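You operate a simulated robot arm through the tools that you are given. There is no shell and no other tool. Be economical: measure what you need, move in short steps, check, and stop when the job is done.

You run a simulated robot arm. Do the job below in one go: nothing can be reset, and whatever is moved stays where it is left.

Task
Gauge the silver tub's rim and lay the matching lid on it.
Fine: the jaw ends drawn out; the tub stays on the gauge.

It is judged by the outcome, as a careful person would: the job done as asked, and still so three seconds after it is handed in. It fails if anything else is knocked over, pushed out of place, dropped, spilled or broken. A push-on lid holds only when it is set on centred and level and pressed home; a screw cap is set on level and turned clockwise until tight.

Robot
A 6-joint arm with a two-finger parallel gripper, fixed in place. Base frame: the origin is at the foot of the arm, x ahead of it, y to its left, z up; the work surface is at about z = 0.852. Units: m, rad, N and s.
With the tool pointing down near the work surface it reaches from about 0.36 to 0.82 m from the base axis. Its first joint turns from -2.897 to 2.897 rad. Payload 3.91 kg.
Tool frame: the origin (TCP) lies between the finger pads and is the grasp point; the fingertips stand 0.03 m ahead of it; z points along the fingers, y is the line along which they close. Largest opening 0.11 m; finger width 0.02, thickness 0.01; the body of the gripper, 0.048 by 0.112 m, starts 0.055 m behind the TCP.
Orientation is that of the tool frame in the base frame, as [roll, pitch, yaw] about the fixed x, y, z axes, in that order (R = Rz(yaw) Ry(pitch) Rx(roll)). With the fingers straight down and closing along the base's y, the tool's x points along the base's -x, its y along +y and its z along -z.

Tools
- The arm moves only by the tool drive_tool. Its argument "steps" is text: rows parted by semicolons, each of 7 numbers parted by spaces: the turn, a rotation vector about the tool's x, y, z in rad, then the shift along the tool's x, y, z in m, then the gripper command, from -1 (shut) to 1 (fully open), values between in proportion. In form: rx ry rz tx ty tz gripper; .... A call has 1 to 10 rows; each row shifts and turns the commanded pose from where the row before left it, along the tool's axes as they then stand. A row lasts 0.2 s, in which the tool goes at most 0.05 m and 0.15 rad; a call with a longer step from one row to the next is refused whole, and so is a gripper value outside its range. A pose out of reach is approached as far as the arm can. The call stops where the force on the tool passes 50 N (or 10 N more than at its start, if that is more) or the arm is blocked; 0.2 s more then pass. The fingers move at their own pace (about 0.045 m/s each) and stop on an object; they squeeze with about 43 N. The grip force told is the motor's: it shows also when the fingers shut on nothing. Time passes only in rows, and 0.2 s behind the last, so rows that do not move let the fingers close. It gives the time, the measured TCP pose, the force on the tool (base axes), the opening and the grip force at its end, in the units of the frame above (readings bear some noise), with the torque about the TCP (base axes, N m) and any sound that the robot's microphone picked up.
- Cameras (640 x 400 px; columns grow to the right, rows downward): "scene" is fixed at [0.05, -0.4985, 1.4387]; the picture's right is [0.58, -0.81, 0.00], its down [-0.43, -0.31, -0.85] and it looks along [0.69, 0.49, -0.53] (base axes); focal length 282 px, centre (320, 200). "wrist" rides on the gripper at [0.077, 0.007, -0.114] in the tool frame; the picture's right is [-0.09, 1.00, 0.00], its down [-0.80, -0.07, -0.59] and it looks along [-0.59, -0.05, 0.80] (tool axes); focal length 270 px, centre (320, 200). There is no depth. A picture from a camera that has moved, and an enlarged one, comes with that camera's place and axes in the base frame and with its lens.
- snapshot(camera): a new picture of that camera. The clock stands still meanwhile.
- raise_lower(by): slides the trunk up (or, below 0, down) by that many m; the arm rides with it, the base frame stays. It gives what a move gives, with no picture.
- zoom(camera, box): a new picture of the part [left, top, right, bottom] of that camera's present view, enlarged. The clock stands still meanwhile.
- sign_off(): hands the job in; it is judged then, once.

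Go step by step. Nothing tells you positions but the pictures and the camera data: compare them with the known pose of the tool, close in by small moves and look again before you grip or let go. The budget is 120 turns and 68 pictures, counting those below and the enlarged ones. Unless the task says otherwise, let go and move clear before handing in, and close with one line.

The tools are called as name(argument=value, ...) on one line, values as JSON. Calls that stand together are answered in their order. drive_tool: Moves the arm, as the interface text tells. Its arguments: {"type":"object","properties":{"steps":{"type":"string"}},"required":["steps"]} The other tools are called the same way: raise_lower (by) slides the trunk up or down; snapshot (camera) takes a picture; zoom (camera, box) takes an enlarged picture of a part of a camera's view; sign_off () hands the job in.

At the start:

```text
clock: 0.0
position: [0.5584, -0.0228, 1.2894]
tool_rot: [3.141, 0.0, -3.139]
ft_force: [0.8, 0.2, -0.2]
moment: [0.0, 0.03, -0.01]
finger_gap: 0.1101
gripper_force: 0.1
trunk travel left (down, up): [-0.5, 0.11]
```

scene: 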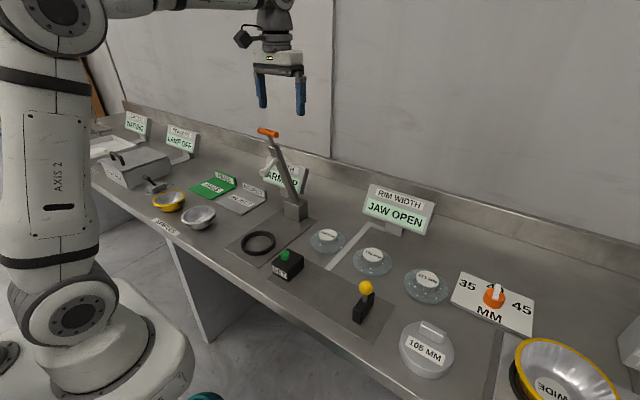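
wrist: 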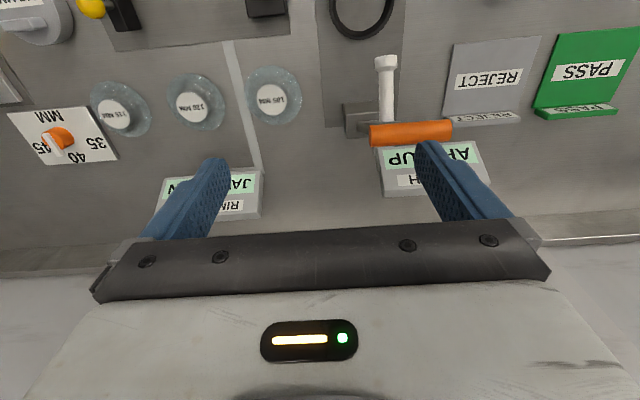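

I see a bench with many stations: tubs, lids, a lever, a gauge with display "RIM WIDTH / JAW OPEN". I'll zoom in to understand what's what.

zoom(camera="scene", box=[80, 100, 320, 250])

zoom(camera="scene", box=[220, 160, 460, 310])

zoom(camera="scene", box=[340, 220, 640, 400])

```text
2.67 times, centred on (200, 175) of scene
camera zoom: at [0.05, -0.4985, 1.4387], right [0.58, -0.81, 0.0], down [-0.43, -0.31, -0.85], along [0.69, 0.49, -0.53], focal length 753 px, centre (640, 267)
```

zoom: 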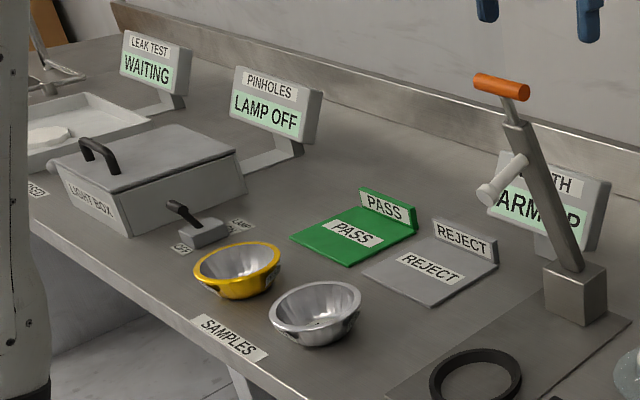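

```text
2.67 times, centred on (340, 235) of scene
camera zoom: at [0.05, -0.4985, 1.4387], right [0.58, -0.81, 0.0], down [-0.43, -0.31, -0.85], along [0.69, 0.49, -0.53], focal length 753 px, centre (267, 107)
```

zoom: 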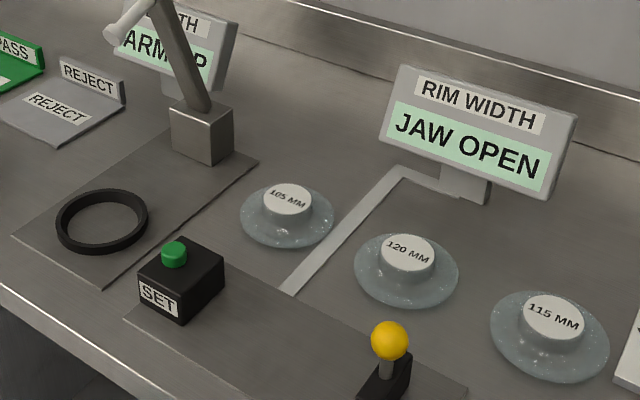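

```text
2.13 times, centred on (490, 310) of scene
camera zoom: at [0.05, -0.4985, 1.4387], right [0.58, -0.81, 0.0], down [-0.43, -0.31, -0.85], along [0.69, 0.49, -0.53], focal length 602 px, centre (-43, -35)
```

zoom: 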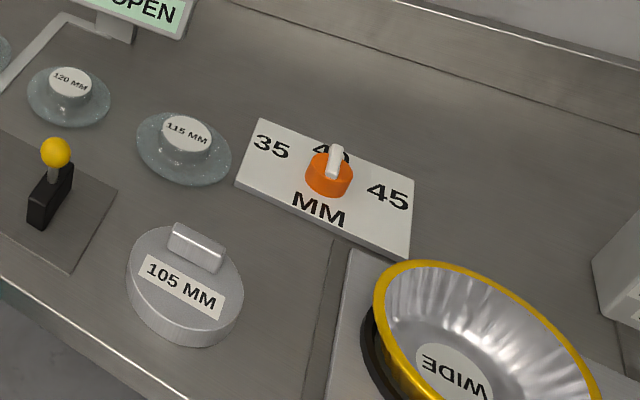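

Gauge appears to lie between the SET box and the yellow-knobbed slide (about y -0.08 to -0.34, x 0.46), with a 105 mm master puck nearby; the silver tub is near (0.45, 0.30). I'll move above the gauge for a closer look.

drive_tool(steps="0 0 0 0.0216 -0.0354 0.018 1;0 0 0 0.0216 -0.0354 0.018 1;0 0 0 0.0216 -0.0354 0.018 1;0 0 0 0.0216 -0.0354 0.018 1;0 0 0 0.0216 -0.0354 0.018 1;0 0 0 0 0 0 1")

snapshot(camera="wrist")

```text
clock: 1.4
position: [0.4521, -0.1985, 1.2013]
tool_rot: [3.14, -0.001, -3.14]
ft_force: [0.1, -0.3, -1.3]
moment: [-0.01, -0.02, -0.03]
finger_gap: 0.11
gripper_force: 0.1
trunk travel left (down, up): [-0.5, 0.11]
```

```text
62 pictures are left
camera wrist: at [0.3747, -0.1918, 1.3156], right [0.09, 1.0, 0.0], down [0.8, -0.07, 0.59], along [0.59, -0.05, -0.8], focal length 270 px, centre (320, 200)
```

wrist: 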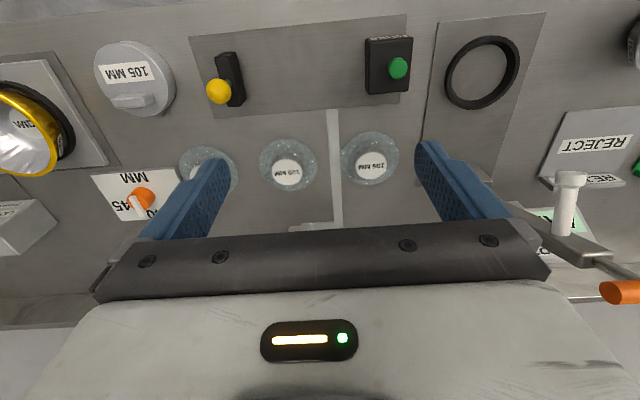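

zoom(camera="wrist", box=[80, 10, 440, 210])

```text
1.78 times, centred on (260, 110) of wrist
camera zoom: at [0.3747, -0.1918, 1.3156], right [0.09, 1.0, 0.0], down [0.8, -0.07, 0.59], along [0.59, -0.05, -0.8], focal length 480 px, centre (427, 360)
```

zoom: 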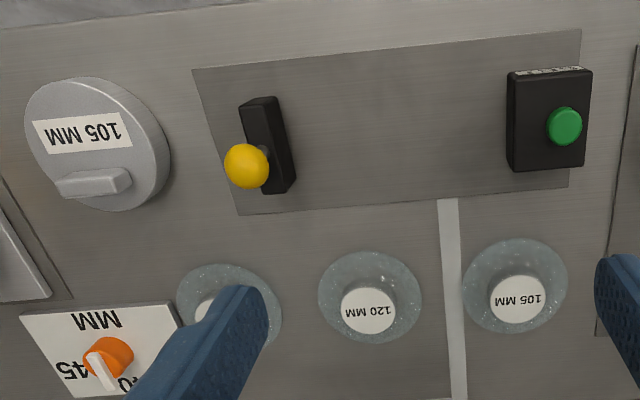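

The gauge: fixed jaw = SET box (face y≈-0.128), sliding jaw with yellow knob (face y≈-0.328), 105 mm master puck beside it. I'll look closer at the master.

drive_tool(steps="0 0 0 0 -0.04 0.025 1;0 0 0 0 -0.04 0.025 1;0 0 0 0 -0.04 0.025 1;0 0 0 0 -0.04 0.025 1;0 0 0 0 -0.04 0.02 1;0 0 0 0 0 0 1")

snapshot(camera="wrist")

```text
clock: 2.8
position: [0.4535, -0.3988, 1.0803]
tool_rot: [-3.141, 0.001, -3.139]
ft_force: [0.1, -0.5, -1.0]
moment: [0.01, 0.01, -0.02]
finger_gap: 0.1101
gripper_force: 0.1
trunk travel left (down, up): [-0.5, 0.11]
```

```text
60 pictures are left
camera wrist: at [0.3743, -0.3925, 1.1953], right [0.09, 1.0, 0.0], down [0.8, -0.07, 0.59], along [0.59, -0.05, -0.8], focal length 270 px, centre (320, 200)
```

wrist: 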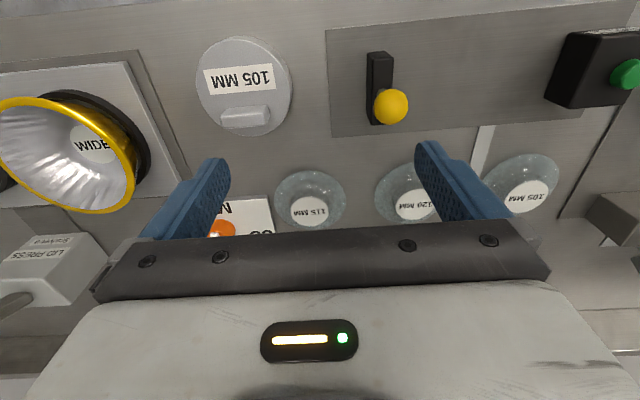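

zoom(camera="wrist", box=[180, 20, 440, 180])

zoom(camera="scene", box=[340, 240, 480, 390])

```text
2.46 times, centred on (310, 100) of wrist
camera zoom: at [0.3743, -0.3925, 1.1953], right [0.09, 1.0, 0.0], down [0.8, -0.07, 0.59], along [0.59, -0.05, -0.8], focal length 665 px, centre (345, 446)
```

zoom: 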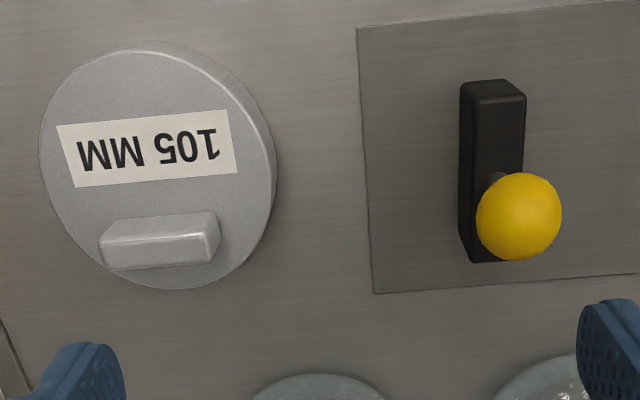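

```text
2.67 times, centred on (410, 315) of scene
camera zoom: at [0.05, -0.4985, 1.4387], right [0.58, -0.81, 0.0], down [-0.43, -0.31, -0.85], along [0.69, 0.49, -0.53], focal length 753 px, centre (80, -107)
```

zoom: 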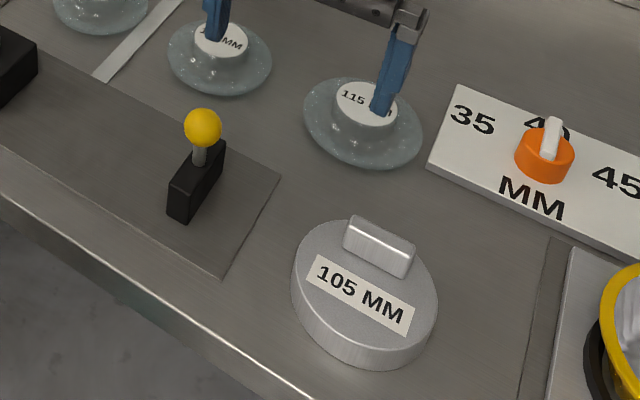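

Master: top bar handle near (0.46, -0.483), bar runs along y. I'll rotate the tool 90° so the jaws close along x, which suits both the bar and the gauge.

drive_tool(steps="0 0 0.15 0 0 0 1;0 0 0.15 0 0 0 1;0 0 0.15 0 0 0 1;0 0 0.15 0 0 0 1;0 0 0.15 0 0 0 1;0 0 0.15 0 0 0 1;0 0 0.15 0 0 0 1;0 0 0.15 0 0 0 1;0 0 0.15 0 0 0 1;0 0 0.15 0 0 0 1")

drive_tool(steps="0 0 0.0708 0 0 0 1;0 0 0 -0.042 0 0.03 1;0 0 0 -0.042 0.007 0.02 1;0 0 0 0 0 0 1")

snapshot(camera="wrist")

```text
clock: 5.0
position: [0.4518, -0.4001, 1.0797]
tool_rot: [3.141, 0.0, 1.641]
ft_force: [1.0, 0.1, 0.1]
moment: [0.01, -0.04, -0.02]
finger_gap: 0.11
gripper_force: 0.1
trunk travel left (down, up): [-0.5, 0.11]
```

```text
refused: row 2 steps farther than a row can; nothing moved
```

```text
57 pictures are left
camera wrist: at [0.4515, -0.323, 1.1938], right [1.0, -0.02, 0.0], down [-0.01, -0.8, 0.59], along [-0.01, -0.59, -0.8], focal length 270 px, centre (320, 200)
```

wrist: 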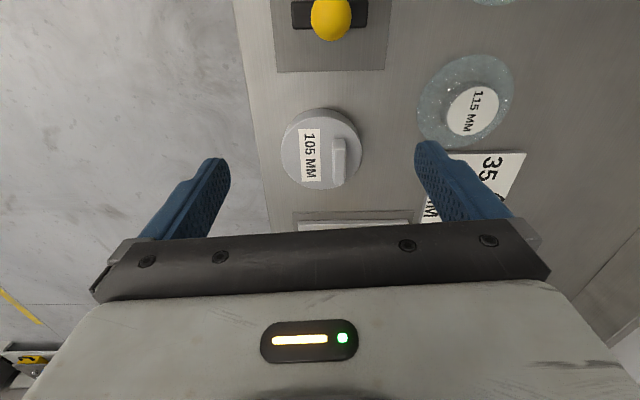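

drive_tool(steps="0 0 0.0702 0 0 0 1;0 0 0 -0.036 0.005 0.025 1;0 0 0 -0.036 0.005 0.025 1;0 0 0 -0.008 0.004 0.02 1;0 0 0 0 0 0 1")

snapshot(camera="wrist")

zoom(camera="scene", box=[340, 240, 480, 390])

```text
clock: 6.2
position: [0.4644, -0.4799, 1.0089]
tool_rot: [-3.141, 0.0, 1.572]
ft_force: [0.2, -0.2, -0.9]
moment: [-0.03, 0.01, 0.02]
finger_gap: 0.1099
gripper_force: 0.0
trunk travel left (down, up): [-0.5, 0.11]
```

```text
56 pictures are left
camera wrist: at [0.4714, -0.4035, 1.1235], right [1.0, -0.09, 0.0], down [-0.07, -0.8, 0.59], along [-0.05, -0.59, -0.8], focal length 270 px, centre (320, 200)
```

wrist: 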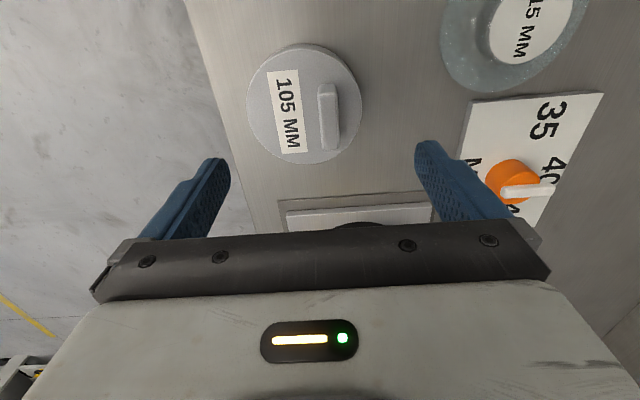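

```text
2.67 times, centred on (410, 315) of scene
camera zoom: at [0.05, -0.4985, 1.4387], right [0.58, -0.81, 0.0], down [-0.43, -0.31, -0.85], along [0.69, 0.49, -0.53], focal length 753 px, centre (80, -107)
```

zoom: 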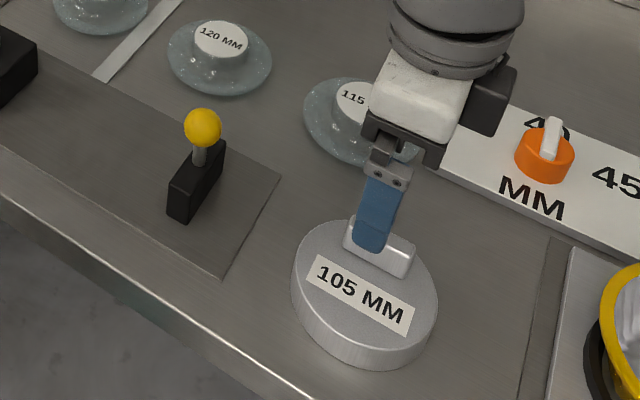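

drive_tool(steps="0 0 0 0 0.004 0.03 -0.2;0 0 0 0 0 0.025 -0.2;0 0 0 0 0 0.01 -0.2;0 0 0 0 0 0 -0.2;0 0 0 0 0 0 -0.2")

snapshot(camera="wrist")

zoom(camera="scene", box=[390, 270, 480, 390])

```text
clock: 7.4
position: [0.4696, -0.4796, 0.943]
tool_rot: [-3.141, 0.002, 1.573]
ft_force: [-0.2, -0.2, -0.4]
moment: [-0.01, -0.01, -0.03]
finger_gap: 0.0442
gripper_force: 0.0
trunk travel left (down, up): [-0.5, 0.11]
```

```text
54 pictures are left
camera wrist: at [0.476, -0.403, 1.0583], right [1.0, -0.09, 0.0], down [-0.07, -0.8, 0.59], along [-0.05, -0.59, -0.8], focal length 270 px, centre (320, 200)
```

wrist: 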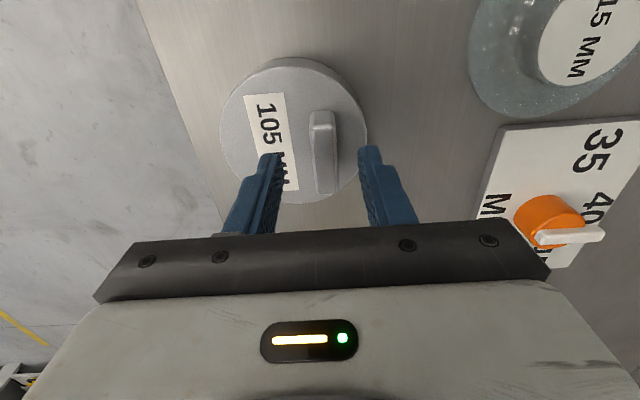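

```text
3.33 times, centred on (435, 330) of scene
camera zoom: at [0.05, -0.4985, 1.4387], right [0.58, -0.81, 0.0], down [-0.43, -0.31, -0.85], along [0.69, 0.49, -0.53], focal length 941 px, centre (-63, -233)
```

zoom: 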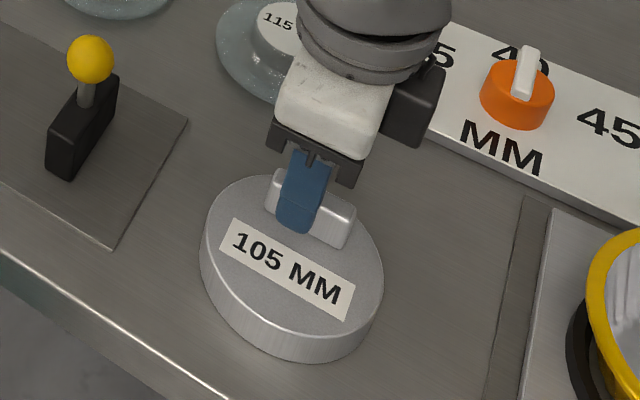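

drive_tool(steps="0 0 0 -0.003 0.002 0.005 -0.2;0 0 0 0 0 0.005 -0.2;0 0 0 0 0 0.003 -0.2;0 0 0 0 0 0.003 -0.2;0 0 0 0 0 0 -0.2")

zoom(camera="scene", box=[390, 270, 480, 390])

```text
clock: 8.6
position: [0.4715, -0.483, 0.9287]
tool_rot: [-3.141, 0.0, 1.572]
ft_force: [-0.3, -0.2, -0.7]
moment: [0.02, 0.0, 0.02]
finger_gap: 0.0442
gripper_force: 0.1
trunk travel left (down, up): [-0.5, 0.11]
```

```text
3.33 times, centred on (435, 330) of scene
camera zoom: at [0.05, -0.4985, 1.4387], right [0.58, -0.81, 0.0], down [-0.43, -0.31, -0.85], along [0.69, 0.49, -0.53], focal length 941 px, centre (-63, -233)
```

zoom: 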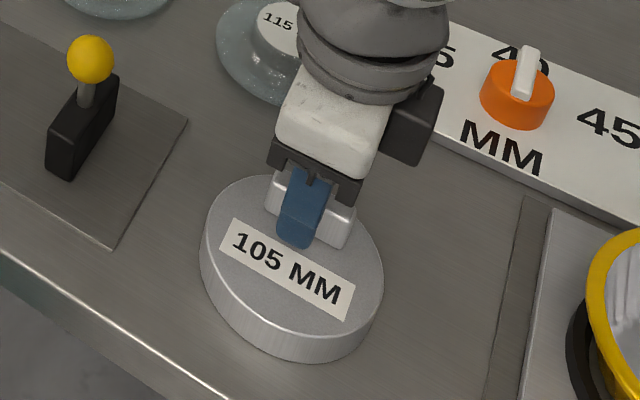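

drive_tool(steps="0 0 0 0 0 0.003 -0.2;0 0 0 0 0 0.002 -0.2;0 0 0 0 0 0.002 -0.2;0 0 0 0 0 0.001 -0.2;0 0 0 0 0 0 -0.2")

zoom(camera="scene", box=[390, 270, 480, 390])

```text
clock: 9.8
position: [0.4703, -0.483, 0.9193]
tool_rot: [3.141, 0.001, 1.573]
ft_force: [1.1, -0.2, 0.0]
moment: [0.01, 0.0, -0.03]
finger_gap: 0.0441
gripper_force: 0.0
trunk travel left (down, up): [-0.5, 0.11]
```

```text
3.33 times, centred on (435, 330) of scene
camera zoom: at [0.05, -0.4985, 1.4387], right [0.58, -0.81, 0.0], down [-0.43, -0.31, -0.85], along [0.69, 0.49, -0.53], focal length 941 px, centre (-63, -233)
```

zoom: 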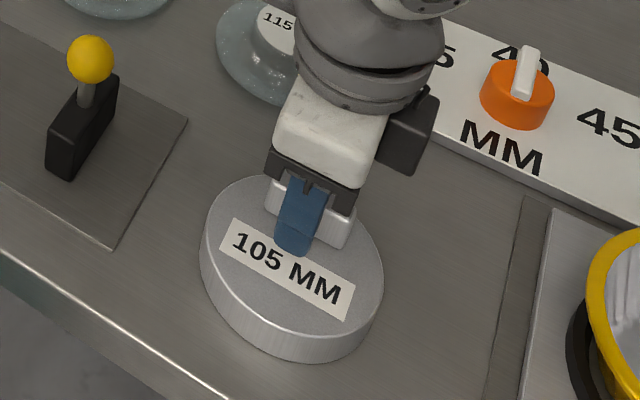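

drive_tool(steps="0 0 0 0 0 0.002 -0.2;0 0 0 0 0 0.002 -0.2;0 0 0 0 0 0.001 -0.2;0 0 0 0 0 0.001 -0.2;0 0 0 0 0 0.001 -0.2;0 0 0 0 0 0 -0.2")

```text
clock: 11.2
position: [0.4694, -0.4822, 0.914]
tool_rot: [-3.142, 0.001, 1.572]
ft_force: [0.3, 0.5, -0.8]
moment: [0.02, 0.0, 0.02]
finger_gap: 0.0441
gripper_force: 0.0
trunk travel left (down, up): [-0.5, 0.11]
```

No contact yet; fingertips overlap the bar well. Closing on it.

drive_tool(steps="0 0 0 0 0 0 -1;0 0 0 0 0 0 -1;0 0 0 0 0 0 -1;0 0 0 0 0 0 -1")

snapshot(camera="wrist")

```text
clock: 12.2
position: [0.4732, -0.4827, 0.9147]
tool_rot: [3.14, -0.001, 1.574]
ft_force: [2.8, -0.6, 0.8]
moment: [0.01, -0.04, -0.08]
finger_gap: 0.0158
gripper_force: 43.1
trunk travel left (down, up): [-0.5, 0.11]
```

```text
50 pictures are left
camera wrist: at [0.4781, -0.4061, 1.0284], right [1.0, -0.09, 0.0], down [-0.07, -0.8, 0.59], along [-0.05, -0.59, -0.8], focal length 270 px, centre (320, 200)
```

wrist: 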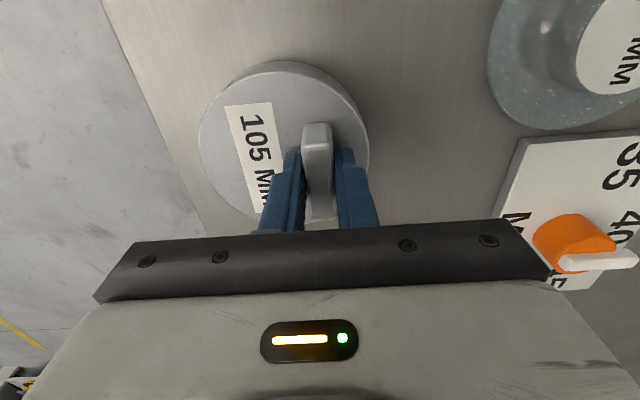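

Gripped at 16 mm width. Lifting a little to check the hold and weight.

drive_tool(steps="0 0 0 0 0 -0.005 -1;0 0 0 0 0 -0.01 -1;0 0 0 0 0 -0.015 -1;0 0 0 0 0 0 -1")

zoom(camera="scene", box=[340, 240, 480, 390])

```text
clock: 13.2
position: [0.471, -0.4816, 0.9433]
tool_rot: [3.141, 0.0, 1.572]
ft_force: [-0.5, 0.1, 0.1]
moment: [-0.01, 0.01, -0.03]
finger_gap: 0.0
gripper_force: 37.4
trunk travel left (down, up): [-0.5, 0.11]
```

```text
2.67 times, centred on (410, 315) of scene
camera zoom: at [0.05, -0.4985, 1.4387], right [0.58, -0.81, 0.0], down [-0.43, -0.31, -0.85], along [0.69, 0.49, -0.53], focal length 753 px, centre (80, -107)
```

zoom: 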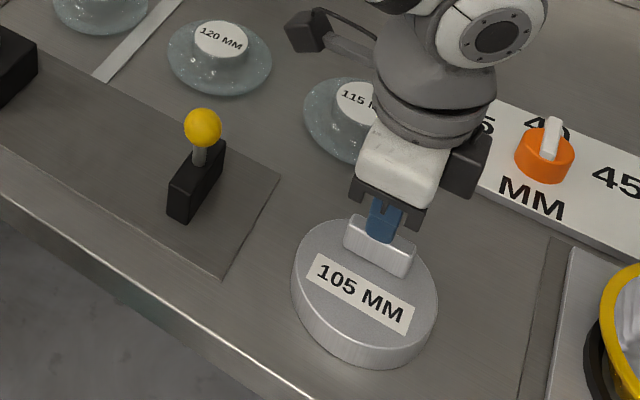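

It slipped off; the grip was too high. I'll open, go deeper until I feel the puck top, and regrip.

drive_tool(steps="0 0 0 0 0 0 -0.2;0 0 0 0 0 0 -0.2;0 0 0 0 0 0 -0.2;0 0 0 0 0.001 0.01 -0.2;0 0 0 0 0 0.01 -0.2;0 0 0 0 0 0.01 -0.2;0 0 0 0 0 0.003 -0.2;0 0 0 0 0 0.002 -0.2;0 0 0 0 0 0.002 -0.2;0 0 0 0 0 0 -0.2")

zoom(camera="scene", box=[390, 270, 480, 390])

```text
clock: 15.4
position: [0.4728, -0.4821, 0.9106]
tool_rot: [3.138, 0.005, 1.572]
ft_force: [1.7, -3.1, 29.6]
moment: [0.14, 0.73, -0.02]
finger_gap: 0.0436
gripper_force: 0.1
trunk travel left (down, up): [-0.5, 0.11]
```

```text
3.33 times, centred on (435, 330) of scene
camera zoom: at [0.05, -0.4985, 1.4387], right [0.58, -0.81, 0.0], down [-0.43, -0.31, -0.85], along [0.69, 0.49, -0.53], focal length 941 px, centre (-63, -233)
```

zoom: 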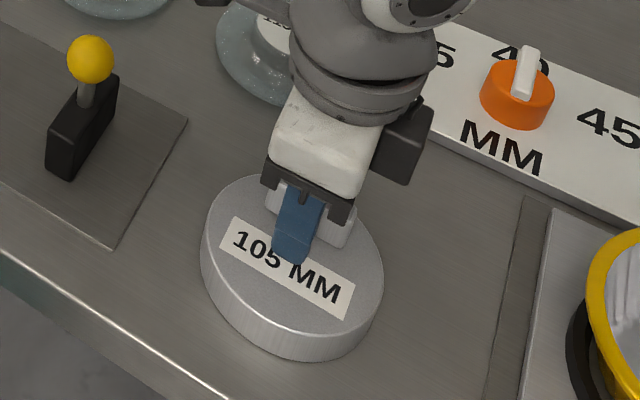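

Puck top is at about z 0.881. I'll back off a millimetre, regrip at full depth and try a slow lift.

drive_tool(steps="0 0 0 0 0 -0.002 -0.2;0 0 0 0 0 0 -1;0 0 0 0 0 0 -1;0 0 0 0 0 0 -1;0 0 0 0 0 0 -1;0 0 0 0 0 0 -1")

drive_tool(steps="0 0 0 0 0 -0.002 -1;0 0 0 0 0 -0.002 -1;0 0 0 0 0 -0.002 -1;0 0 0 0 0 0 -1")

zoom(camera="scene", box=[390, 270, 480, 390])

```text
clock: 16.8
position: [0.473, -0.4805, 0.9101]
tool_rot: [3.139, 0.003, 1.572]
ft_force: [11.4, 1.6, 29.7]
moment: [0.78, 0.14, -0.57]
finger_gap: 0.0156
gripper_force: 43.3
trunk travel left (down, up): [-0.5, 0.11]
```

```text
clock: 17.8
position: [0.4715, -0.4813, 0.9126]
tool_rot: [-3.139, -0.004, 1.572]
ft_force: [-0.1, -0.8, -0.4]
moment: [0.01, -0.16, 0.03]
finger_gap: 0.016
gripper_force: 43.2
trunk travel left (down, up): [-0.5, 0.11]
```

```text
3.33 times, centred on (435, 330) of scene
camera zoom: at [0.05, -0.4985, 1.4387], right [0.58, -0.81, 0.0], down [-0.43, -0.31, -0.85], along [0.69, 0.49, -0.53], focal length 941 px, centre (-63, -233)
```

zoom: 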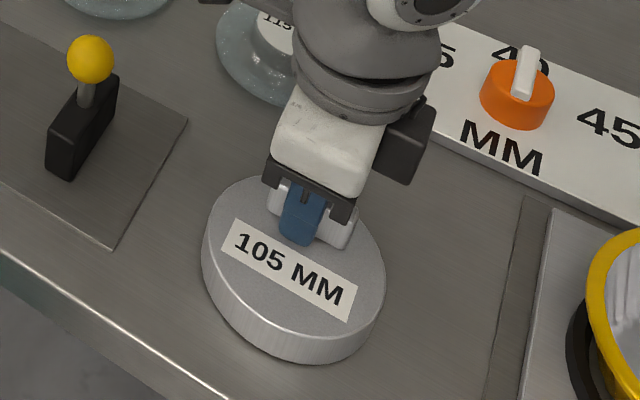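

drive_tool(steps="0 0 0 0 0 -0.002 -1;0 0 0 0 0 -0.002 -1;0 0 0 0 0 0 -1")

zoom(camera="scene", box=[390, 270, 480, 390])

```text
clock: 18.6
position: [0.4715, -0.483, 0.9168]
tool_rot: [-3.139, 0.0, 1.572]
ft_force: [0.4, 1.4, -6.7]
moment: [0.0, -0.16, -0.04]
finger_gap: 0.0157
gripper_force: 43.1
trunk travel left (down, up): [-0.5, 0.11]
```

```text
3.33 times, centred on (435, 330) of scene
camera zoom: at [0.05, -0.4985, 1.4387], right [0.58, -0.81, 0.0], down [-0.43, -0.31, -0.85], along [0.69, 0.49, -0.53], focal length 941 px, centre (-63, -233)
```

zoom: 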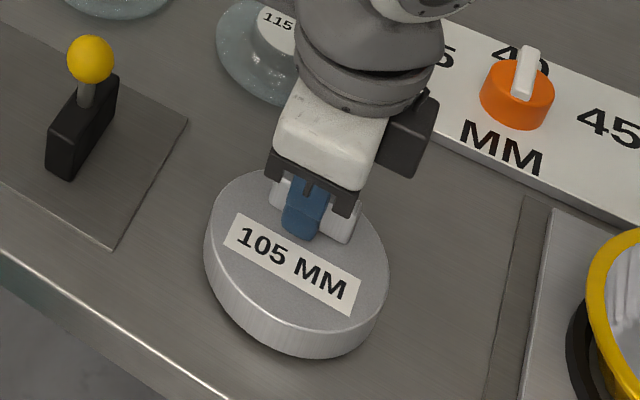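

It is now lifting (about 0.7 kg on the tool). I'll raise slowly.

drive_tool(steps="0 0 0 0 0 -0.005 -1;0 0 0 0 0 -0.01 -1;0 0 0 0 0 -0.015 -1;0 0 0 0 0 -0.01 -1;0 0 0 0 0 -0.005 -1;0 0 0 0 0 0 -1")

zoom(camera="scene", box=[340, 220, 480, 370])

snapshot(camera="wrist")

```text
clock: 20.0
position: [0.473, -0.4822, 0.9622]
tool_rot: [3.141, 0.0, 1.573]
ft_force: [-0.5, 0.4, -7.2]
moment: [-0.01, -0.14, 0.0]
finger_gap: 0.016
gripper_force: 42.9
trunk travel left (down, up): [-0.5, 0.11]
```

```text
2.67 times, centred on (410, 295) of scene
camera zoom: at [0.05, -0.4985, 1.4387], right [0.58, -0.81, 0.0], down [-0.43, -0.31, -0.85], along [0.69, 0.49, -0.53], focal length 753 px, centre (80, -53)
```

zoom: 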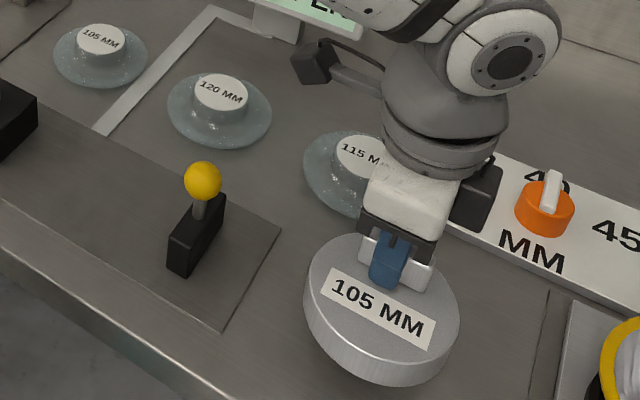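

```text
44 pictures are left
camera wrist: at [0.479, -0.4067, 1.0776], right [1.0, -0.09, 0.0], down [-0.07, -0.8, 0.59], along [-0.05, -0.59, -0.8], focal length 270 px, centre (320, 200)
```

wrist: 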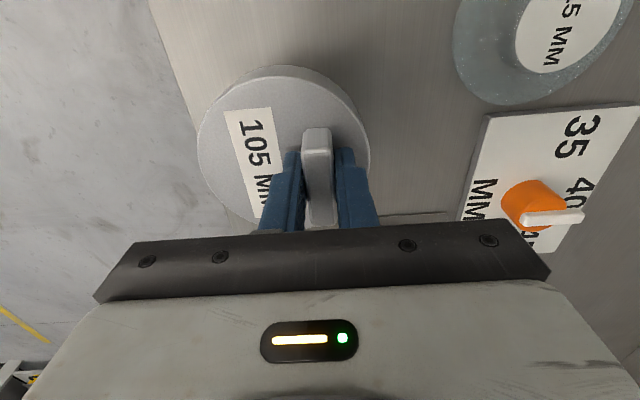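

Held level. Raising to clear the yellow knob and carrying it over the gauge.

drive_tool(steps="0 0 0 0 0 -0.045 -1;0 0 0 0 0 -0.045 -1;0 0 0 0.047 0.003 0 -1;0 0 0 0.047 0.003 0 -1;0 0 0 0.047 0.003 0 -1;0 0 0 0.047 0.003 0 -1;0 0 0 0.047 0.003 0 -1;0 0 0 0.047 0 0 -1;0 0 0 0 0 0 -1")

snapshot(camera="scene")

snapshot(camera="wrist")

```text
clock: 22.0
position: [0.4902, -0.1968, 1.0538]
tool_rot: [-3.141, 0.0, 1.573]
ft_force: [-0.5, -0.5, -8.1]
moment: [0.05, -0.16, -0.03]
finger_gap: 0.016
gripper_force: 42.5
trunk travel left (down, up): [-0.5, 0.11]
```

```text
43 pictures are left
```

scene: 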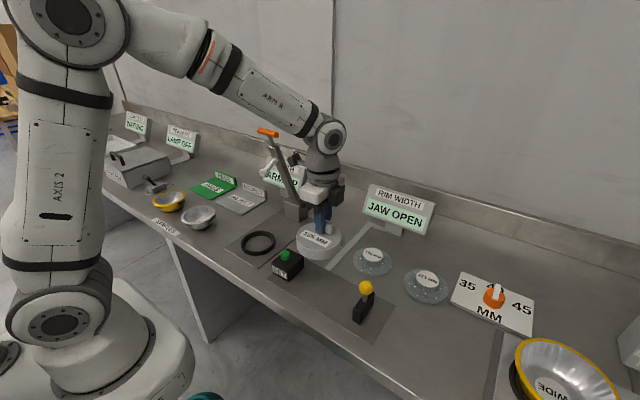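

```text
42 pictures are left
camera wrist: at [0.4953, -0.1192, 1.168], right [1.0, -0.09, 0.0], down [-0.07, -0.8, 0.59], along [-0.05, -0.59, -0.8], focal length 270 px, centre (320, 200)
```

wrist: 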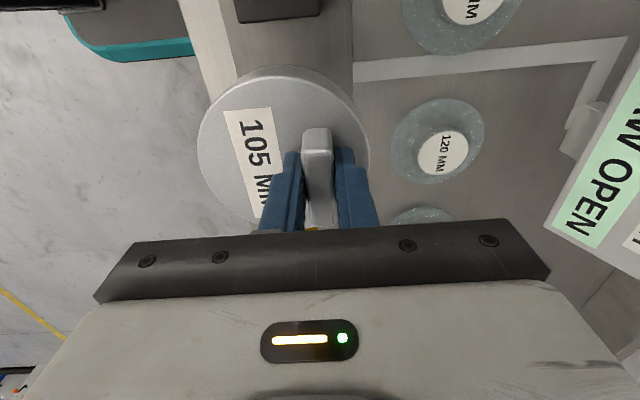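

drive_tool(steps="0 0 0 0 0 0.04 -1;0 0 0 0 0 0.04 -1;0 0 0 0 0 0.02 -1;0 0 0 0 0 0.015 -1;0 0 0 0 0 0 -1")

zoom(camera="scene", box=[220, 200, 440, 340])

```text
clock: 23.2
position: [0.4883, -0.1991, 0.937]
tool_rot: [3.14, 0.002, 1.573]
ft_force: [0.0, 0.3, -6.6]
moment: [0.0, -0.15, 0.0]
finger_gap: 0.0161
gripper_force: 43.1
trunk travel left (down, up): [-0.5, 0.11]
```

```text
2.86 times, centred on (330, 270) of scene
camera zoom: at [0.05, -0.4985, 1.4387], right [0.58, -0.81, 0.0], down [-0.43, -0.31, -0.85], along [0.69, 0.49, -0.53], focal length 806 px, centre (291, 0)
```

zoom: 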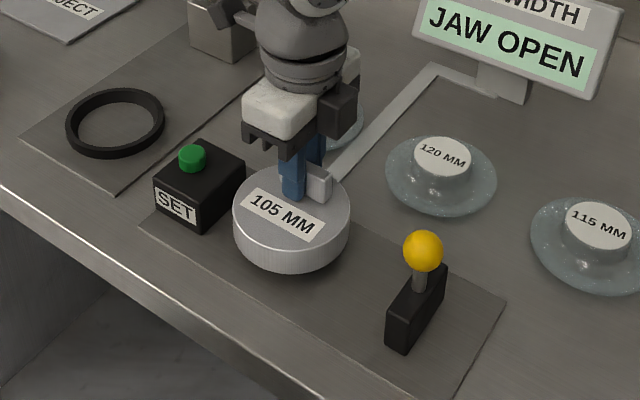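

Well placed between the jaws with clearance. Lowering gently to touch.

drive_tool(steps="0 0 0 0 0 0.01 -1;0 0 0 0 0 0.005 -1;0 0 0 0 0 0.003 -1;0 0 0 0 0 0.002 -1;0 0 0 0 0 0 -1")

```text
clock: 24.4
position: [0.4869, -0.2015, 0.9177]
tool_rot: [-3.141, 0.0, 1.572]
ft_force: [0.0, -1.0, -7.0]
moment: [0.02, -0.15, -0.02]
finger_gap: 0.0158
gripper_force: 42.5
trunk travel left (down, up): [-0.5, 0.11]
```

drive_tool(steps="0 0 0 0 0 0.001 -1;0 0 0 0 0 0.001 -1;0 0 0 0 0 0.001 -1;0 0 0 0 0 0 -1")

```text
clock: 25.4
position: [0.4868, -0.2013, 0.916]
tool_rot: [3.141, 0.002, 1.572]
ft_force: [0.0, -0.9, -6.8]
moment: [0.05, -0.1, -0.05]
finger_gap: 0.0158
gripper_force: 43.2
trunk travel left (down, up): [-0.5, 0.11]
```

drive_tool(steps="0 0 0 0 0 0.001 -1;0 0 0 0 0 0.001 -1;0 0 0 0 0 0.001 -1;0 0 0 0 0 0 -1")

```text
clock: 26.4
position: [0.4866, -0.2011, 0.9143]
tool_rot: [3.138, 0.002, 1.574]
ft_force: [4.9, 2.3, 15.9]
moment: [0.93, 0.6, -0.18]
finger_gap: 0.0161
gripper_force: 43.0
trunk travel left (down, up): [-0.5, 0.11]
```

Master is down. Releasing, rising, and moving above the yellow knob.

drive_tool(steps="0 0 0 0 0 -0.001 -0.3;0 0 0 0 0 0 -0.3;0 0 0 0 0 0 -0.3;0 0 0 0 0 -0.02 -0.3;0 0 0 0 0 -0.045 -0.1;0 0 0 0 0 -0.045 0.1;0 0 0 -0.045 -0.012 0 0.1;0 0 0 -0.045 -0.012 0 0.1;0 0 0 -0.025 -0.005 0 0.1;0 0 0 0 0 0 0.1")

snapshot(camera="wrist")

```text
clock: 28.6
position: [0.457, -0.3173, 1.0252]
tool_rot: [3.139, 0.0, 1.574]
ft_force: [-0.3, -0.2, -0.2]
moment: [0.03, 0.0, -0.01]
finger_gap: 0.0602
gripper_force: 0.1
trunk travel left (down, up): [-0.5, 0.11]
```

```text
40 pictures are left
camera wrist: at [0.4643, -0.2406, 1.1392], right [1.0, -0.09, 0.0], down [-0.07, -0.8, 0.59], along [-0.05, -0.59, -0.8], focal length 270 px, centre (320, 200)
```

wrist: 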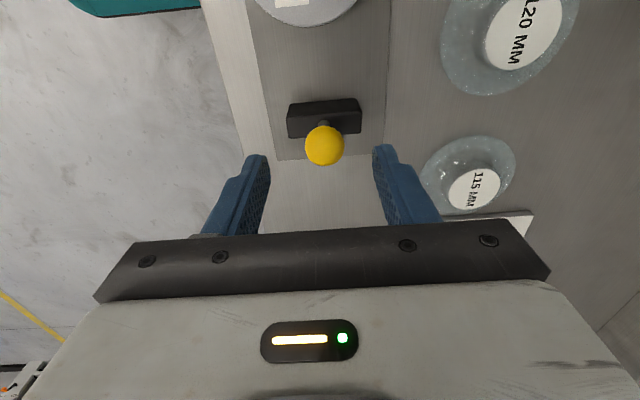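

Knob confirmed at about (0.460, -0.332, 0.942). Descending around it and gripping.

drive_tool(steps="0 0 0 -0.015 0.003 0.03 0.1;0 0 0 0 0 0.03 0.1;0 0 0 0 0 0.02 0.1;0 0 0 0 0 0 0.1;0 0 0 0 0 0 -1;0 0 0 0 0 0 -1;0 0 0 0 0 0 -1;0 0 0 0 0 0 -1")

zoom(camera="scene", box=[220, 180, 440, 340])

```text
clock: 30.4
position: [0.46, -0.3311, 0.9444]
tool_rot: [-3.139, -0.003, 1.572]
ft_force: [-8.3, 0.0, -4.4]
moment: [-0.15, 0.03, -0.05]
finger_gap: 0.0315
gripper_force: 44.7
trunk travel left (down, up): [-0.5, 0.11]
```

```text
2.50 times, centred on (330, 260) of scene
camera zoom: at [0.05, -0.4985, 1.4387], right [0.58, -0.81, 0.0], down [-0.43, -0.31, -0.85], along [0.69, 0.49, -0.53], focal length 706 px, centre (295, 50)
```

zoom: 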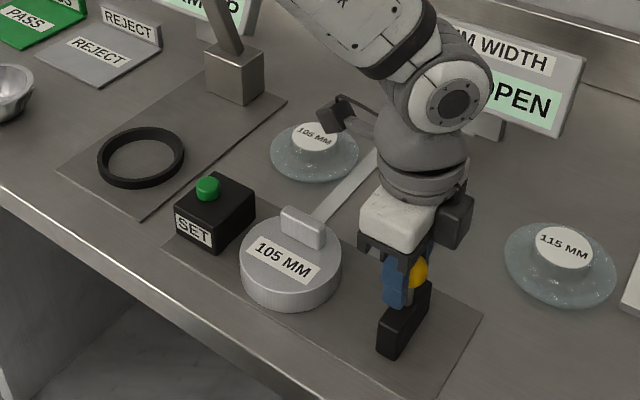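

Gripped. Sliding the jaw toward the master.

drive_tool(steps="0 0 0 0.01 0 0 -1;0 0 0 0.015 0 0 -1;0 0 0 0.015 0 0 -1;0 0 0 0.015 0 0 -1;0 0 0 0 0 0 -1")

zoom(camera="scene", box=[220, 180, 440, 340])

```text
clock: 31.6
position: [0.4602, -0.2763, 0.9436]
tool_rot: [3.139, 0.001, 1.574]
ft_force: [-7.4, 1.5, 7.2]
moment: [0.55, 0.07, -0.03]
finger_gap: 0.0312
gripper_force: 45.6
trunk travel left (down, up): [-0.5, 0.11]
```

```text
2.50 times, centred on (330, 260) of scene
camera zoom: at [0.05, -0.4985, 1.4387], right [0.58, -0.81, 0.0], down [-0.43, -0.31, -0.85], along [0.69, 0.49, -0.53], focal length 706 px, centre (295, 50)
```

zoom: 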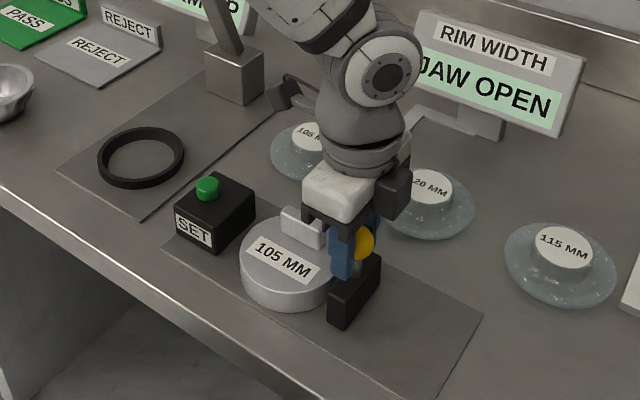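

drive_tool(steps="0 0 0 0.008 0 0 -1;0 0 0 0.008 0 0 -1;0 0 0 0.006 0 0 -1;0 0 0 0 0 0 -1")

zoom(camera="scene", box=[220, 180, 440, 340])

```text
clock: 32.6
position: [0.4597, -0.2539, 0.9431]
tool_rot: [3.138, 0.001, 1.573]
ft_force: [-2.3, -3.4, 13.2]
moment: [-0.92, -0.05, 0.04]
finger_gap: 0.0315
gripper_force: 44.8
trunk travel left (down, up): [-0.5, 0.11]
```

```text
2.50 times, centred on (330, 260) of scene
camera zoom: at [0.05, -0.4985, 1.4387], right [0.58, -0.81, 0.0], down [-0.43, -0.31, -0.85], along [0.69, 0.49, -0.53], focal length 706 px, centre (295, 50)
```

zoom: 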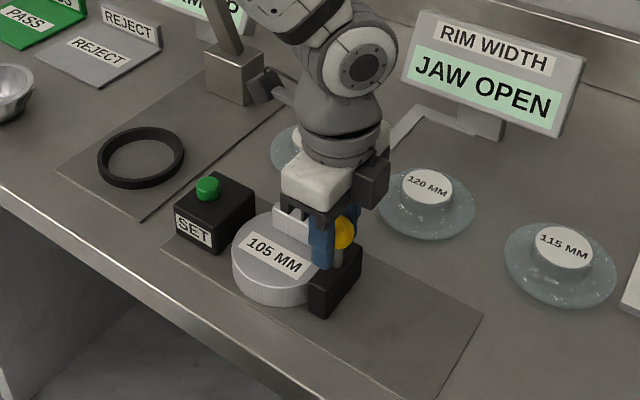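

Master is being pushed toward the fixed jaw; continuing gently.

drive_tool(steps="0 0 0 0.005 0 -0.001 -1;0 0 0 0.004 0 0 -1;0 0 0 0.003 0 0 -1;0 0 0 0.003 0 0 -1;0 0 0 0 0 0 -1")

zoom(camera="scene", box=[220, 180, 440, 340])

```text
clock: 33.8
position: [0.4594, -0.2424, 0.9441]
tool_rot: [3.14, 0.0, 1.573]
ft_force: [-8.0, -28.0, 2.1]
moment: [-0.88, -0.01, -0.08]
finger_gap: 0.0314
gripper_force: 45.3
trunk travel left (down, up): [-0.5, 0.11]
```

```text
2.50 times, centred on (330, 260) of scene
camera zoom: at [0.05, -0.4985, 1.4387], right [0.58, -0.81, 0.0], down [-0.43, -0.31, -0.85], along [0.69, 0.49, -0.53], focal length 706 px, centre (295, 50)
```

zoom: 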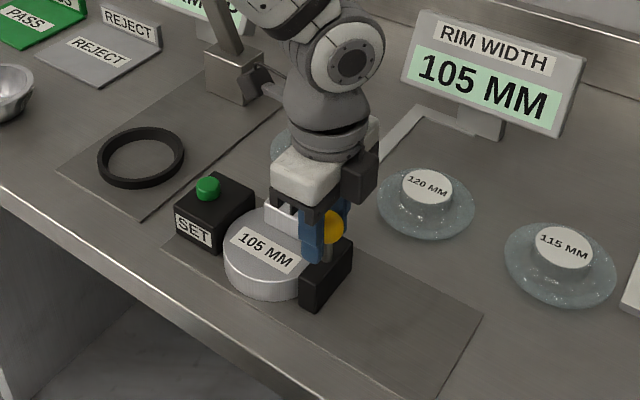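

The gauge reads 105 MM on the 105 mm master, so it is true and no SET is needed. Drawing the jaw back out to its start.

drive_tool(steps="0 0 0 -0.01 0 0 -1;0 0 0 -0.015 0 0 -1;0 0 0 -0.015 0 0 -1;0 0 0 -0.015 0 0 -1;0 0 0 -0.015 0 0 -1;0 0 0 -0.012 0 0 -1;0 0 0 -0.006 0 0 -1;0 0 0 0 0 0 -1")

drive_tool(steps="0 0 0 0 0 0 0.1;0 0 0 0 0 0 0.1;0 0 0 0 0 -0.03 0.1;0 0 0 0 0 -0.045 0.1;0 0 0 0.045 0.012 0 -0.1;0 0 0 0.045 0.012 0 -0.2;0 0 0 0.03 0.003 0 -0.2;0 0 0 0 0 0 -0.2")

snapshot(camera="wrist")

zoom(camera="scene", box=[220, 180, 440, 340])

```text
clock: 35.6
position: [0.4602, -0.3274, 0.9434]
tool_rot: [-3.14, -0.002, 1.573]
ft_force: [-9.0, 0.5, -15.2]
moment: [0.72, 0.16, 0.03]
finger_gap: 0.0314
gripper_force: 45.8
trunk travel left (down, up): [-0.5, 0.11]
```

```text
clock: 37.4
position: [0.4878, -0.205, 1.0209]
tool_rot: [-3.141, 0.0, 1.572]
ft_force: [-0.2, 0.6, 0.7]
moment: [-0.01, -0.01, 0.01]
finger_gap: 0.044
gripper_force: 0.2
trunk travel left (down, up): [-0.5, 0.11]
```

```text
35 pictures are left
camera wrist: at [0.4948, -0.1278, 1.1351], right [1.0, -0.09, 0.0], down [-0.07, -0.8, 0.59], along [-0.05, -0.59, -0.8], focal length 270 px, centre (320, 200)
```

wrist: 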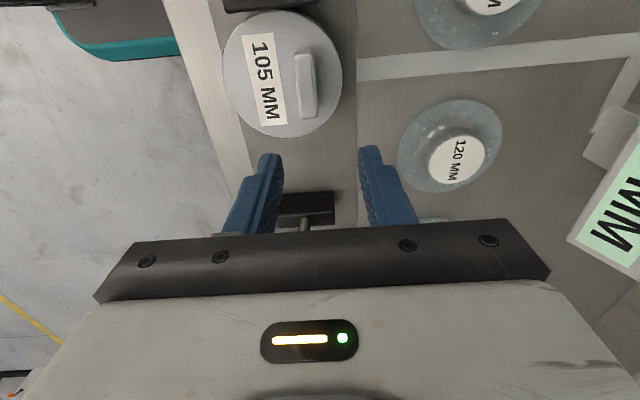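

```text
2.50 times, centred on (330, 260) of scene
camera zoom: at [0.05, -0.4985, 1.4387], right [0.58, -0.81, 0.0], down [-0.43, -0.31, -0.85], along [0.69, 0.49, -0.53], focal length 706 px, centre (295, 50)
```

zoom: 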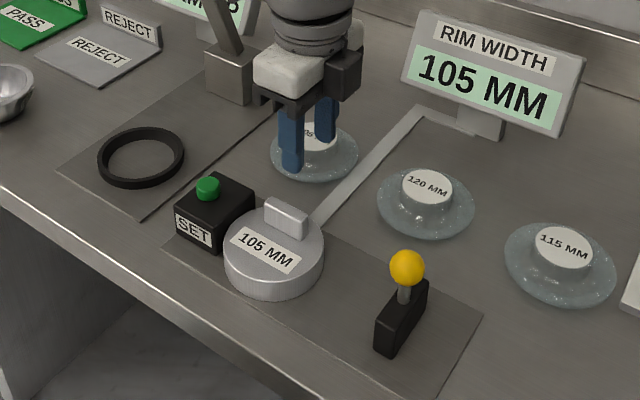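

drive_tool(steps="0 0 0 0.011 -0.002 0.03 -0.2;0 0 0 0.011 -0.002 0.035 -0.2;0 0 0 0 0 0.012 -0.2;0 0 0 0 0 0 -0.2")

snapshot(camera="wrist")

```text
clock: 38.4
position: [0.4847, -0.1837, 0.9418]
tool_rot: [-3.141, 0.0, 1.573]
ft_force: [0.1, 0.0, -0.5]
moment: [0.04, -0.03, -0.01]
finger_gap: 0.044
gripper_force: 0.1
trunk travel left (down, up): [-0.5, 0.11]
```

```text
33 pictures are left
camera wrist: at [0.4914, -0.107, 1.0563], right [1.0, -0.09, 0.0], down [-0.07, -0.8, 0.59], along [-0.05, -0.59, -0.8], focal length 270 px, centre (320, 200)
```

wrist: 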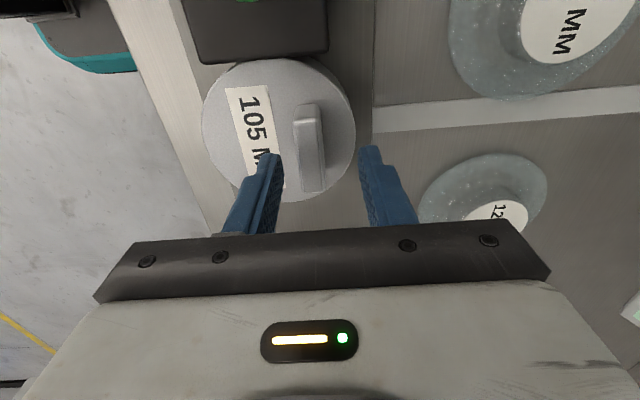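

drive_tool(steps="0 0 0 0 -0.008 0.01 -0.2;0 0 0 -0.001 0 0.01 -0.2;0 0 0 0 0 0.005 -0.2;0 0 0 0 0 0.002 -0.2;0 0 0 0 0 0.002 -0.2;0 0 0 0 0 0 -0.2")

```text
clock: 39.8
position: [0.4761, -0.1856, 0.9136]
tool_rot: [3.139, -0.001, 1.573]
ft_force: [1.1, 0.4, 7.5]
moment: [0.0, 0.17, 0.02]
finger_gap: 0.0436
gripper_force: 0.1
trunk travel left (down, up): [-0.5, 0.11]
```

Light contact with the puck top. Gripping and lifting slowly.

drive_tool(steps="0 0 0 0 0 0 -1;0 0 0 0 0 0 -1;0 0 0 0 0 0 -1;0 0 0 0 0 0 -1;0 0 0 0 0 0 -1;0 0 0 0 0 -0.002 -1;0 0 0 0 0 -0.003 -1;0 0 0 0 0 -0.005 -1;0 0 0 0 0 -0.005 -1;0 0 0 0 0 0 -1")

```text
clock: 42.0
position: [0.4759, -0.1855, 0.9284]
tool_rot: [-3.139, -0.001, 1.573]
ft_force: [-0.3, 0.5, -7.1]
moment: [-0.04, -0.13, 0.02]
finger_gap: 0.0158
gripper_force: 43.0
trunk travel left (down, up): [-0.5, 0.11]
```

Lifted. Carrying back to its original spot.

drive_tool(steps="0 0 0 0 0 -0.04 -1;0 0 0 0 0 -0.045 -1;0 0 0 0 0 -0.04 -1;0 0 0 -0.0495 -0.001 0 -1;0 0 0 -0.0495 -0.001 0 -1;0 0 0 -0.0495 -0.001 0 -1;0 0 0 -0.0495 -0.001 0 -1;0 0 0 -0.0495 0 0 -1;0 0 0 -0.0495 0 0 -1;0 0 0 0 0 0 -1")

drive_tool(steps="0 0 0 0 0 0.045 -1;0 0 0 0 0 0.045 -1;0 0 0 0 0 0.025 -1;0 0 0 0 0 0.015 -1;0 0 0 0 0 0.005 -1;0 0 0 0 0 0 -1")

```text
clock: 44.2
position: [0.4727, -0.4832, 1.0547]
tool_rot: [-3.141, 0.001, 1.574]
ft_force: [-0.5, 0.6, -7.4]
moment: [-0.03, -0.18, -0.03]
finger_gap: 0.016
gripper_force: 42.7
trunk travel left (down, up): [-0.5, 0.11]
```

```text
clock: 45.6
position: [0.4716, -0.4836, 0.9181]
tool_rot: [-3.141, 0.001, 1.573]
ft_force: [-0.6, 0.8, -7.1]
moment: [0.01, -0.12, 0.0]
finger_gap: 0.0157
gripper_force: 42.9
trunk travel left (down, up): [-0.5, 0.11]
```

drive_tool(steps="0 0 0 0 0 0.002 -1;0 0 0 0 0 0.001 -1;0 0 0 0 0 0.001 -1;0 0 0 0 0 0.001 -1;0 0 0 0 0 0 -1")

```text
clock: 46.8
position: [0.4726, -0.482, 0.9134]
tool_rot: [-3.14, 0.0, 1.573]
ft_force: [0.3, -0.4, -8.0]
moment: [-0.04, -0.12, -0.01]
finger_gap: 0.0158
gripper_force: 42.8
trunk travel left (down, up): [-0.5, 0.11]
```

drive_tool(steps="0 0 0 0 0 0.001 -1;0 0 0 0 0 0.001 -1;0 0 0 0 0 0 -1")

```text
clock: 47.6
position: [0.4729, -0.4836, 0.9104]
tool_rot: [3.141, 0.001, 1.573]
ft_force: [-0.5, -0.1, -7.4]
moment: [-0.03, -0.14, 0.01]
finger_gap: 0.0161
gripper_force: 43.1
trunk travel left (down, up): [-0.5, 0.11]
```

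drive_tool(steps="0 0 0 0 0 0.001 -1;0 0 0 0 0 0.001 -1;0 0 0 0 0 0 -1")

```text
clock: 48.4
position: [0.4723, -0.4826, 0.9102]
tool_rot: [-3.141, 0.001, 1.573]
ft_force: [1.8, -2.6, 2.3]
moment: [0.09, 0.33, 0.11]
finger_gap: 0.0157
gripper_force: 42.5
trunk travel left (down, up): [-0.5, 0.11]
```

Master is back. Releasing, rising, and travelling (keeping x small to stay away from the lever) toward the silver tub.

drive_tool(steps="0 0 0 0 0 -0.001 -0.3;0 0 0 0 0 0 -0.3;0 0 0 0 0 0 -0.3;0 0 0 0 0 -0.03 -0.2;0 0 0 0 0 -0.045 0;0 0 0 0 0 -0.045 0;0 0 0 0 0 -0.045 0.5;0 0 0 0.045 -0.015 -0.01 1;0 0 0 0.045 -0.015 -0.01 1;0 0 0 0.045 -0.015 0 1")

drive_tool(steps="0 0 0 0.048 -0.01 0 1;0 0 0 0.049 -0.005 0 1;0 0 0 0.049 0 0 1;0 0 0 0.049 0 0 1;0 0 0 0.049 0 0 1;0 0 0 0.049 0 0 1;0 0 0 0.049 0 0 1;0 0 0 0.049 0 0 1;0 0 0 0.049 0 0 1;0 0 0 0.049 0 0 1")

snapshot(camera="wrist")

snapshot(camera="scene")

```text
clock: 50.6
position: [0.4237, -0.3477, 1.0966]
tool_rot: [3.141, -0.001, 1.573]
ft_force: [-0.6, -0.1, 0.4]
moment: [0.0, 0.01, -0.04]
finger_gap: 0.11
gripper_force: 0.0
trunk travel left (down, up): [-0.5, 0.11]
```

```text
clock: 52.8
position: [0.4124, 0.1415, 1.0938]
tool_rot: [3.141, 0.001, 1.573]
ft_force: [-0.2, 0.6, 0.1]
moment: [0.02, -0.02, 0.01]
finger_gap: 0.1101
gripper_force: 0.0
trunk travel left (down, up): [-0.5, 0.11]
```

```text
32 pictures are left
camera wrist: at [0.4186, 0.2191, 1.2077], right [1.0, -0.09, 0.0], down [-0.07, -0.8, 0.6], along [-0.05, -0.59, -0.8], focal length 270 px, centre (320, 200)
```

wrist: 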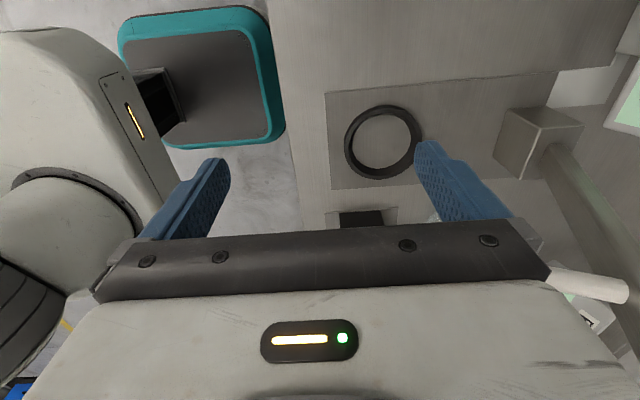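

```text
31 pictures are left
```

scene: 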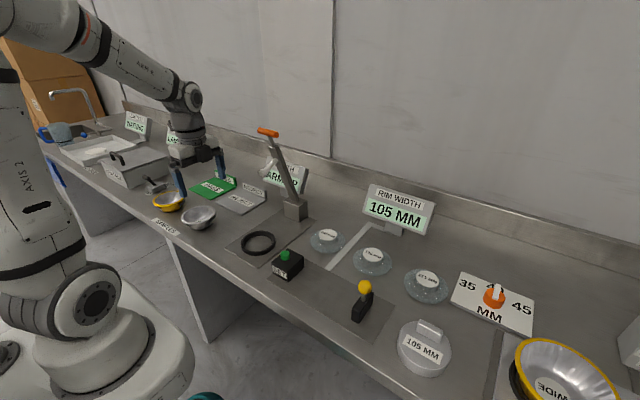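

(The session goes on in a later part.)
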